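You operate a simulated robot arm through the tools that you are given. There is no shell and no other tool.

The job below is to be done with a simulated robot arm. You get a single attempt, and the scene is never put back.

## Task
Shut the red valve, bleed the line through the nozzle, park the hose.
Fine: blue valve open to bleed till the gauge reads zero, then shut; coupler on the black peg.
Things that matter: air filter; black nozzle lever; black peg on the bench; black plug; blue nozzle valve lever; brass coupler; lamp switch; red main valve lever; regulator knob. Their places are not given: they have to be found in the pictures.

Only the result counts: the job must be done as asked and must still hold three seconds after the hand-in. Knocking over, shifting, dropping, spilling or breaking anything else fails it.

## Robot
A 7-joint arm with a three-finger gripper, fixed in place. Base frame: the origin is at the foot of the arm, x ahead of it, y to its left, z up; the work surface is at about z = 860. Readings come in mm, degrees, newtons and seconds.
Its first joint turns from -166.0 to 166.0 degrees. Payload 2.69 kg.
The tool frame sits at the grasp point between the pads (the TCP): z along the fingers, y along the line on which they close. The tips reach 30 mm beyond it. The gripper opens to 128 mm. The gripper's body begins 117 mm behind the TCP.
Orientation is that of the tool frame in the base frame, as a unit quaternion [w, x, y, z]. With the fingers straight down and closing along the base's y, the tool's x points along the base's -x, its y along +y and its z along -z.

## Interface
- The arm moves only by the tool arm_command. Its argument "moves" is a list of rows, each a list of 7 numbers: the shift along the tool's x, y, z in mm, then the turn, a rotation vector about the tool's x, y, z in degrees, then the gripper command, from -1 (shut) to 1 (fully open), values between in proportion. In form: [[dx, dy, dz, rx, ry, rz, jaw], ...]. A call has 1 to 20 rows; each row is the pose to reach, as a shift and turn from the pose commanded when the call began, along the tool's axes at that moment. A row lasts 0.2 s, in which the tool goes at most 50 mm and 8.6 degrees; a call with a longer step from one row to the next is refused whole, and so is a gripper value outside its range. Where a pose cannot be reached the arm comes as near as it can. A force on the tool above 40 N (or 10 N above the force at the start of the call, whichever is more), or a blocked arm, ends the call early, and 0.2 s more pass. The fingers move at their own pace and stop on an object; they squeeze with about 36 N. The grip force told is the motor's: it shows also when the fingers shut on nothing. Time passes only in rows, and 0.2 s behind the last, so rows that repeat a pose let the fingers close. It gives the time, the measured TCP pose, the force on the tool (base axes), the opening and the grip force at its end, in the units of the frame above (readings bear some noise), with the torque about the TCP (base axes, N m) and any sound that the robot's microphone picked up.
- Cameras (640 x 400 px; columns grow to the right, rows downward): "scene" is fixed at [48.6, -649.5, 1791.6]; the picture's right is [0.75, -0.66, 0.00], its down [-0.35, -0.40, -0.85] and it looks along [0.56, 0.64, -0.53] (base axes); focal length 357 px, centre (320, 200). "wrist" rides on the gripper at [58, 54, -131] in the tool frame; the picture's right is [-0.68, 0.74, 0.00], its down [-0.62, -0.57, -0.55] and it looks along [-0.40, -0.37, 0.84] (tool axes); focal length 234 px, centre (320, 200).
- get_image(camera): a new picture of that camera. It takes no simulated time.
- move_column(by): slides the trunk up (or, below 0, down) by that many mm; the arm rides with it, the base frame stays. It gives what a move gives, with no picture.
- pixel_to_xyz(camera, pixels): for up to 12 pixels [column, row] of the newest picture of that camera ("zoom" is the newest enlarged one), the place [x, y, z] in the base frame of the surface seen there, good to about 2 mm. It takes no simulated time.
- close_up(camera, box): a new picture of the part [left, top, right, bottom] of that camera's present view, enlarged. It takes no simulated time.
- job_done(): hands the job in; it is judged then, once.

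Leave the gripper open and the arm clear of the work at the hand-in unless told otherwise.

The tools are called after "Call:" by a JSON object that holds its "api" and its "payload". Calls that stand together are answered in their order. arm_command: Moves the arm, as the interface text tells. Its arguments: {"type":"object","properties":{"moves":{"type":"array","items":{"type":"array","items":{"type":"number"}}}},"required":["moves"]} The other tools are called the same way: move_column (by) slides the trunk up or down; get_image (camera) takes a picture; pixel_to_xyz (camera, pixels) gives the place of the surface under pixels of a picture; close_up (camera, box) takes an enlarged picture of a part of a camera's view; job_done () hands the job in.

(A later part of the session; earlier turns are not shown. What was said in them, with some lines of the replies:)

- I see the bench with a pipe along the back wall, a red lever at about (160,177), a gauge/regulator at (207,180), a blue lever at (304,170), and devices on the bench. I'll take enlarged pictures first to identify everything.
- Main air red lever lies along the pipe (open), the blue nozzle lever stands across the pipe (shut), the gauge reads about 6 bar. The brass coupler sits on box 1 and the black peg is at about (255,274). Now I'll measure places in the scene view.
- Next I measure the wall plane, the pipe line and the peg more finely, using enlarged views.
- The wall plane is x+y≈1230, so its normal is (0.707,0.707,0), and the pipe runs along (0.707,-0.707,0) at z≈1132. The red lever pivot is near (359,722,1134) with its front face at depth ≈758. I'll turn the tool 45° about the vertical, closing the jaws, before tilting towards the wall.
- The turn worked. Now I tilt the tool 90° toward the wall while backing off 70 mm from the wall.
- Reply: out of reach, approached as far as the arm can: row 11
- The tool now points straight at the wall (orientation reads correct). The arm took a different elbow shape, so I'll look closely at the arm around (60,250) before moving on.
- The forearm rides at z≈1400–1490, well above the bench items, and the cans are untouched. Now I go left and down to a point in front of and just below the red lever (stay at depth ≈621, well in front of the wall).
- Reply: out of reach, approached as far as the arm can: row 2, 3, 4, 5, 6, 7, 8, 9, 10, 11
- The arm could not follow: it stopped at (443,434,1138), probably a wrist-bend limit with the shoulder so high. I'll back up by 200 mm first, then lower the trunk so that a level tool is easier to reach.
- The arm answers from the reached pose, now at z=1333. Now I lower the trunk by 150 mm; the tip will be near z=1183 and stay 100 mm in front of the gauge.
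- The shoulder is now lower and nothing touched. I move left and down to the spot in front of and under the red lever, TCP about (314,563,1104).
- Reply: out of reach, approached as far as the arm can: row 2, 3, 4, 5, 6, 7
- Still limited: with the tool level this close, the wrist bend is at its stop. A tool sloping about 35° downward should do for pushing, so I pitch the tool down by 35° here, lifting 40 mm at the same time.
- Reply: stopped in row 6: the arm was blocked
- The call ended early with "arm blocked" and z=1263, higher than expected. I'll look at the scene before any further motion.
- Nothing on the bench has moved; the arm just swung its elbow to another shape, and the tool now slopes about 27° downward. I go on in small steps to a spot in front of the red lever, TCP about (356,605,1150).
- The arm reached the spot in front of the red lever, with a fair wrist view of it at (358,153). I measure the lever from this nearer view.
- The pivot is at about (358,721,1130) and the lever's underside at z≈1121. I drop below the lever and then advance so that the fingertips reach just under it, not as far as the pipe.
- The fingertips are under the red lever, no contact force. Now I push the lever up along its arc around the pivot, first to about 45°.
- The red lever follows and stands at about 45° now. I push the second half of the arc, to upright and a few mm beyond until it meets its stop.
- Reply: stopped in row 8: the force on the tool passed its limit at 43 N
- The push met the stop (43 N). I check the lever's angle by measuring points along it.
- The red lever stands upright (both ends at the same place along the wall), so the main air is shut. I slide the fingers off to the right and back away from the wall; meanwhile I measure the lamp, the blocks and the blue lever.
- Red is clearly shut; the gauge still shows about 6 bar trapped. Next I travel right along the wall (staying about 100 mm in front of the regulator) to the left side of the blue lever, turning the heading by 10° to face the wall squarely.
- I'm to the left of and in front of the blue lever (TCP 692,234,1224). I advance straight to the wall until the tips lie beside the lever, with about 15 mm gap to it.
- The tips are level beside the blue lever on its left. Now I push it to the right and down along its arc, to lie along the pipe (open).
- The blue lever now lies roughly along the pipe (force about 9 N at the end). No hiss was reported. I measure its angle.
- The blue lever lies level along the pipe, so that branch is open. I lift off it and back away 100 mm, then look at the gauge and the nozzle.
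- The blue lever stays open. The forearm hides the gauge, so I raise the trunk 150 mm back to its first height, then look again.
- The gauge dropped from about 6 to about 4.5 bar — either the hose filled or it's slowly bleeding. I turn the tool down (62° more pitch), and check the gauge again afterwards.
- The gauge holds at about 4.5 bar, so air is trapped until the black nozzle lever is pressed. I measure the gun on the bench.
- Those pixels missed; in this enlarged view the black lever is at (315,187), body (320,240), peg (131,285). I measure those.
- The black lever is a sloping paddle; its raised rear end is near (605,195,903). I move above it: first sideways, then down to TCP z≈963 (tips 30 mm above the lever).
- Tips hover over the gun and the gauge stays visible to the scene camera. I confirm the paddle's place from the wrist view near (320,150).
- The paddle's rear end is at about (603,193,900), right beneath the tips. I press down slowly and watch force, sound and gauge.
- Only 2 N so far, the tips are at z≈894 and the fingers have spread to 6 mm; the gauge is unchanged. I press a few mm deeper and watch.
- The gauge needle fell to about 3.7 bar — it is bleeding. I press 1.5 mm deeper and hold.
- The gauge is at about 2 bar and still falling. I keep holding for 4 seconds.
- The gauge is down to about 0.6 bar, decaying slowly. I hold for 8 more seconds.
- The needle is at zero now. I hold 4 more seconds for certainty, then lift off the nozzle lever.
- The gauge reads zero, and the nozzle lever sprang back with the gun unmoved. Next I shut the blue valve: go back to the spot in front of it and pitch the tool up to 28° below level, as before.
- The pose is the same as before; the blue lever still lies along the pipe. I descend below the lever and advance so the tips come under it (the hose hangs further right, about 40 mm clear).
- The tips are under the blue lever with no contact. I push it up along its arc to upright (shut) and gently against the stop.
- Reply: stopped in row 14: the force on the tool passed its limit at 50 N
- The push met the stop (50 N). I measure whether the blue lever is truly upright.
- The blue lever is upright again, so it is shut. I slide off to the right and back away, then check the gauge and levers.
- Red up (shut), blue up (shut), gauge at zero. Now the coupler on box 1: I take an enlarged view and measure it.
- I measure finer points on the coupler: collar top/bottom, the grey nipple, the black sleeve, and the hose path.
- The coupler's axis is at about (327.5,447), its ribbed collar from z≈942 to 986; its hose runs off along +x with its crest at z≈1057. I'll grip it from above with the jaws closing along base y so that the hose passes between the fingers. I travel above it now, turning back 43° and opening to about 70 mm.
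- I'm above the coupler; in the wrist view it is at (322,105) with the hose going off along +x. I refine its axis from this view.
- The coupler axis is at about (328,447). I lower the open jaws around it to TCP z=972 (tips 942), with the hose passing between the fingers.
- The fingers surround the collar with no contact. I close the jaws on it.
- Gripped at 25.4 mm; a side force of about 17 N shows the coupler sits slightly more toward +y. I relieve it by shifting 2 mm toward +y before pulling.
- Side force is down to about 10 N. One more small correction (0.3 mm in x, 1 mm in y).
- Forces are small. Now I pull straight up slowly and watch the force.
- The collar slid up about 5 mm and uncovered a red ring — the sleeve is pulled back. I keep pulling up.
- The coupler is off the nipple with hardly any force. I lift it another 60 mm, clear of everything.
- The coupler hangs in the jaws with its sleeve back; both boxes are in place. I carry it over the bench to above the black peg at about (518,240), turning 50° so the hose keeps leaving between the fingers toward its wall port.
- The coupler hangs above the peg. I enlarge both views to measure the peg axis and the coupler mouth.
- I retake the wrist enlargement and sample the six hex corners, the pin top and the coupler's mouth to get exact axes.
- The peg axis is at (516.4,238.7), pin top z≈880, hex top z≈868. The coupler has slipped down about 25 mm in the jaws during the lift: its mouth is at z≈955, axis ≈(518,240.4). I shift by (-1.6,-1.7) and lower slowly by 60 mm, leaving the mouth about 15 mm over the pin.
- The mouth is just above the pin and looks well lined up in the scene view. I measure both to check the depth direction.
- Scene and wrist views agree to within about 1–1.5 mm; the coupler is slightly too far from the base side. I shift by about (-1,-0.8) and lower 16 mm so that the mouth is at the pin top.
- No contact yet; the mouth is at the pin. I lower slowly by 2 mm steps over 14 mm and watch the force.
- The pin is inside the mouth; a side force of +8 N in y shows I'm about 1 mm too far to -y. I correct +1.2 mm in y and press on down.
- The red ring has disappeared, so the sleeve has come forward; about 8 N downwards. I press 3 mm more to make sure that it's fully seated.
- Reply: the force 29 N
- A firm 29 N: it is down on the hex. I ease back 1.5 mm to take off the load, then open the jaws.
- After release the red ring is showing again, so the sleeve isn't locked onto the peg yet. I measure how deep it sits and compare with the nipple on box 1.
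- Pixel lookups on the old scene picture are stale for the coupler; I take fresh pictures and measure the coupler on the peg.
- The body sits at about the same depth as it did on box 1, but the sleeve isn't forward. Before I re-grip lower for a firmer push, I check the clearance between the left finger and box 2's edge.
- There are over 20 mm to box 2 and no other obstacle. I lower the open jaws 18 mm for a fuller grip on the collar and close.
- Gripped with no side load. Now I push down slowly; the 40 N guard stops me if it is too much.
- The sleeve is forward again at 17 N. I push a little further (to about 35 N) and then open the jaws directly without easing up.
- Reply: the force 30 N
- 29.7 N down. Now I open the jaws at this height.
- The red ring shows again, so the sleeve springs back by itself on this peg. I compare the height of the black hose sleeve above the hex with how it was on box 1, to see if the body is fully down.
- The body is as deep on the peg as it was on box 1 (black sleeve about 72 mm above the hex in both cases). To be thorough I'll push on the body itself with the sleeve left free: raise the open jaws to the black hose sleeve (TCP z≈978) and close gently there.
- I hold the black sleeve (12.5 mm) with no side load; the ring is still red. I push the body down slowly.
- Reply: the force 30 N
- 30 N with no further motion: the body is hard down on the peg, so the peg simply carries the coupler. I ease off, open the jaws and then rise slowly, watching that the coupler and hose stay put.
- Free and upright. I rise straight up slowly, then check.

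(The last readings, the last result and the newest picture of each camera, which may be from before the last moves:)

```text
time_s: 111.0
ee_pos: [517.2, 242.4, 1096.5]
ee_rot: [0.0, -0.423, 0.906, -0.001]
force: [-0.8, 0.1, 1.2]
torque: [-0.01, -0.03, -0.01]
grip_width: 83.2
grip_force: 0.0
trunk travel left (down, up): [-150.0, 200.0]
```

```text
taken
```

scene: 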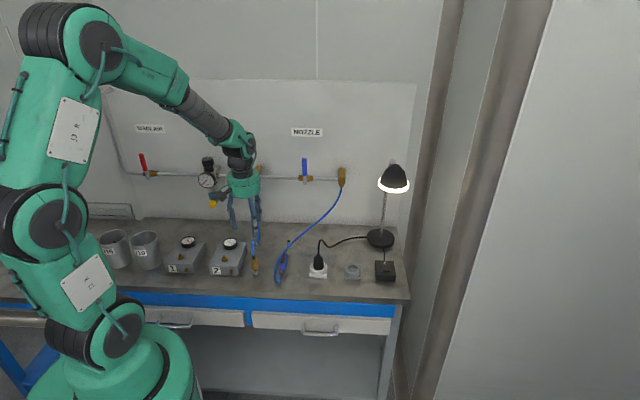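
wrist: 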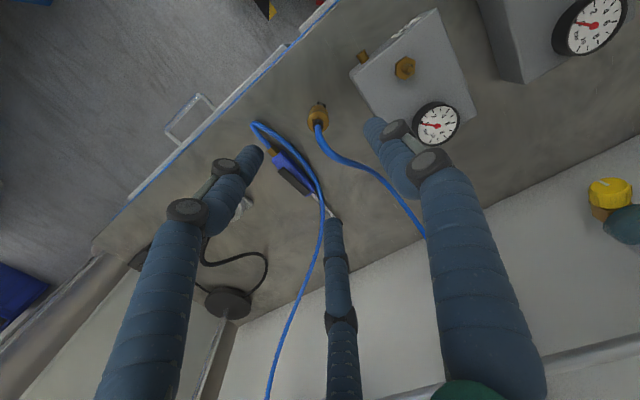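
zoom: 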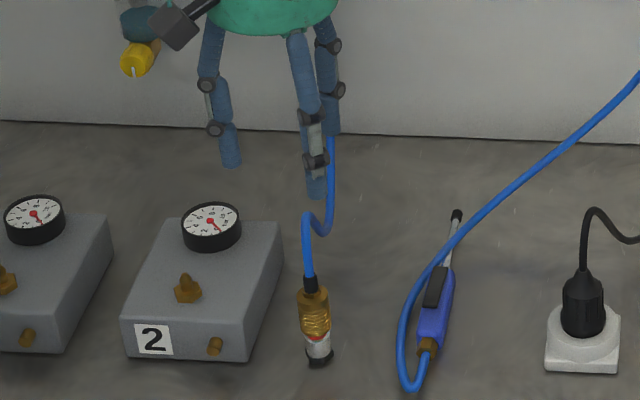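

The coupler stands upright on the peg with the hose running freely to its port. I rise further, open fully and pull back from the bench for the final check.

Call:
{"api": "arm_command", "payload": {"moves": [[0, 0, -25, 0, 0, 0, 0.3], [0, 0, -55, 0, 0, 0, 0.6], [0, 0, -90, 0, 0, 0, 1], [0, 0, -125, 0, 0, 0, 1], [0, 0, -160, 0, 0, 0, 1], [10, 0, -195, 0, 0, 0, 1], [30, 0, -225, 0, 0, 0, 1], [55, 0, -245, 0, 0, 0, 1], [80, 0, -250, 0, 0, 0, 1], [100, 0, -250, 0, 0, 0, 1], [100, 0, -250, 0, 0, 0, 1]]}}

Call:
{"api": "get_image", "payload": {"camera": "scene"}}

Call:
{"api": "close_up", "payload": {"camera": "scene", "box": [120, 130, 420, 300]}}

Call:
{"api": "close_up", "payload": {"camera": "scene", "box": [167, 150, 247, 200]}}

Call:
{"api": "close_up", "payload": {"camera": "scene", "box": [236, 235, 276, 285]}}

```text
time_s: 113.4
ee_pos: [450.3, 164.4, 1347.0]
ee_rot: [-0.001, -0.423, 0.906, -0.001]
force: [0.9, 0.4, 0.5]
torque: [0.01, 0.0, -0.03]
grip_width: 128.1
grip_force: 0.1
trunk travel left (down, up): [-150.0, 200.0]
```

```text
taken
```

scene: 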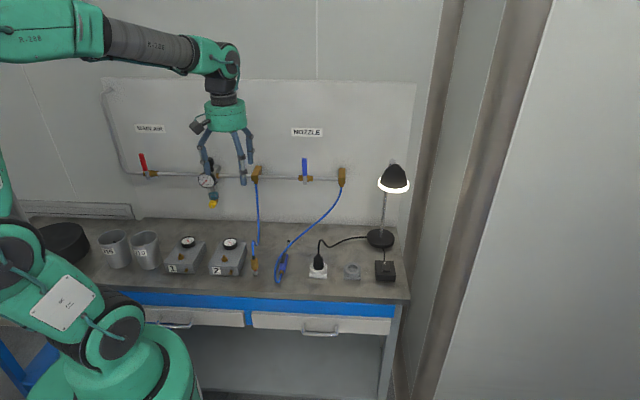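

```text
2.13 times, centred on (270, 215) of scene
```

zoom: 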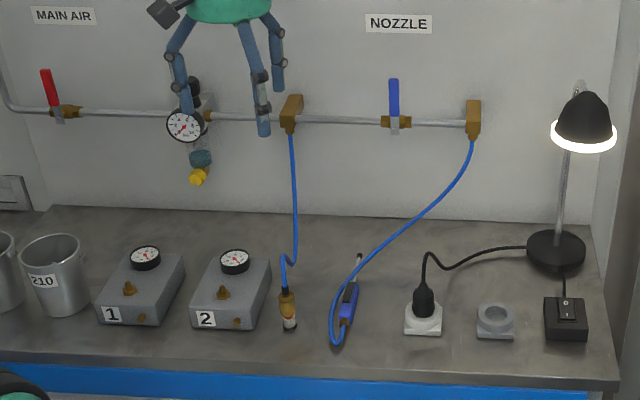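

```text
8.00 times, centred on (207, 175) of scene
```

zoom: 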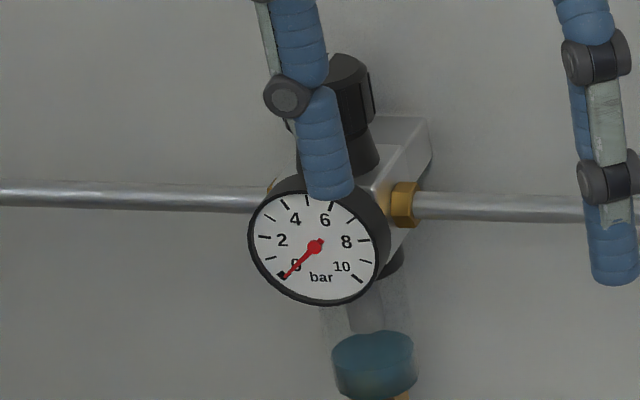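

```text
8.00 times, centred on (256, 260) of scene
```

zoom: 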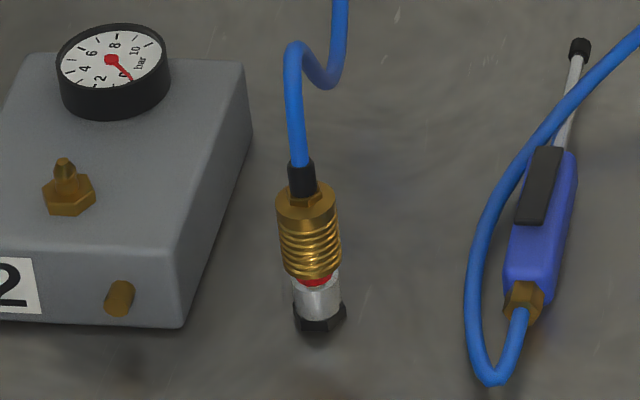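

Everything looks right: red up, blue up, gauge zero, coupler on the black peg, the rest untouched. A last measurement of both levers' uprightness and the coupler's place.

Call:
{"api": "pixel_to_xyz", "payload": {"camera": "scene", "pixels": [[304, 160], [305, 166], [305, 172], [305, 181], [142, 156], [143, 161], [145, 167], [147, 175], [255, 262], [255, 266], [255, 270], [254, 258]]}}

Call:
{"api": "close_up", "payload": {"camera": "scene", "box": [280, 140, 340, 200]}}

Call:
{"api": "close_up", "payload": {"camera": "scene", "box": [120, 140, 180, 190]}}

```text
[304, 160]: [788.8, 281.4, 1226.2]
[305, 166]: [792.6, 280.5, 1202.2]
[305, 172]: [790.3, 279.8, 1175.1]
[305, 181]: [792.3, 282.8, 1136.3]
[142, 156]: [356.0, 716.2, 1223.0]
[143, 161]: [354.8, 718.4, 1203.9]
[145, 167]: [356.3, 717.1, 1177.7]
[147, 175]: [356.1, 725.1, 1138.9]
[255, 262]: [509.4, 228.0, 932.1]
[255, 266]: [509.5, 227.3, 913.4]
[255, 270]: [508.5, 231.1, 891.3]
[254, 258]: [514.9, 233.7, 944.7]
```

```text
6.67 times, centred on (310, 170) of scene
```

zoom: 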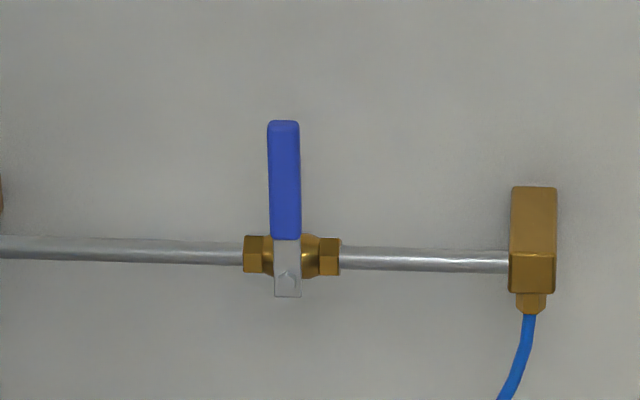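

```text
8.00 times, centred on (150, 165) of scene
```

zoom: 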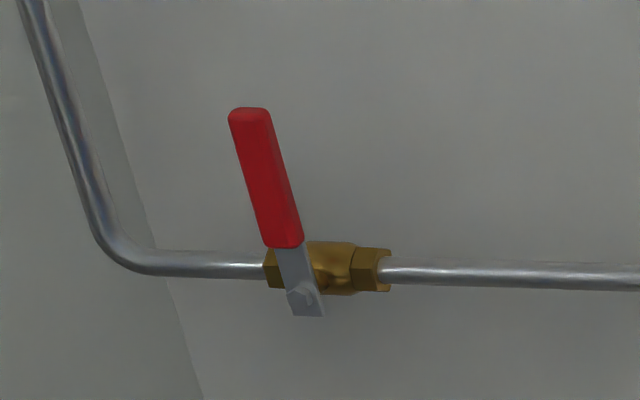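

Both levers measure upright at their pivots (shut), the gauge reads zero, and the coupler stands on the black peg at about (515,240). The gripper is open and clear, so I hand the job in.

Call:
{"api": "job_done", "payload": {}}

```text
The job is handed in.
```

The job is handed in. The red main valve is shut, the line is bled to zero, and the hose coupler is parked on the black peg.

- **Red valve:** turned to its stop. The lever measures upright, across the pipe.
- **Bleed:** opening the blue valve only dropped the gauge from about 6 to 4.5 bar. I then pressed the black nozzle lever for about 19 seconds until the needle read zero. The nozzle lever sprang back and the nozzle did not move.
- **Blue valve:** turned back to its stop. The lever measures upright again, and the gauge still reads zero.
- **Coupler:** released from box 1 by pulling its sleeve back, then pushed down onto the black peg. A further 30 N push moved it no lower, and it stands upright with the gripper well clear.

**Coupler not locked:** the sleeve does not stay forward on the peg, so its red ring still shows. I pushed on both the sleeve and the body, and neither made it lock. The coupler is held by sitting on the pin.

In the final picture the boxes, lamp, plug and cans were where they started. I did not touch the regulator knob, air filter or lamp switch.
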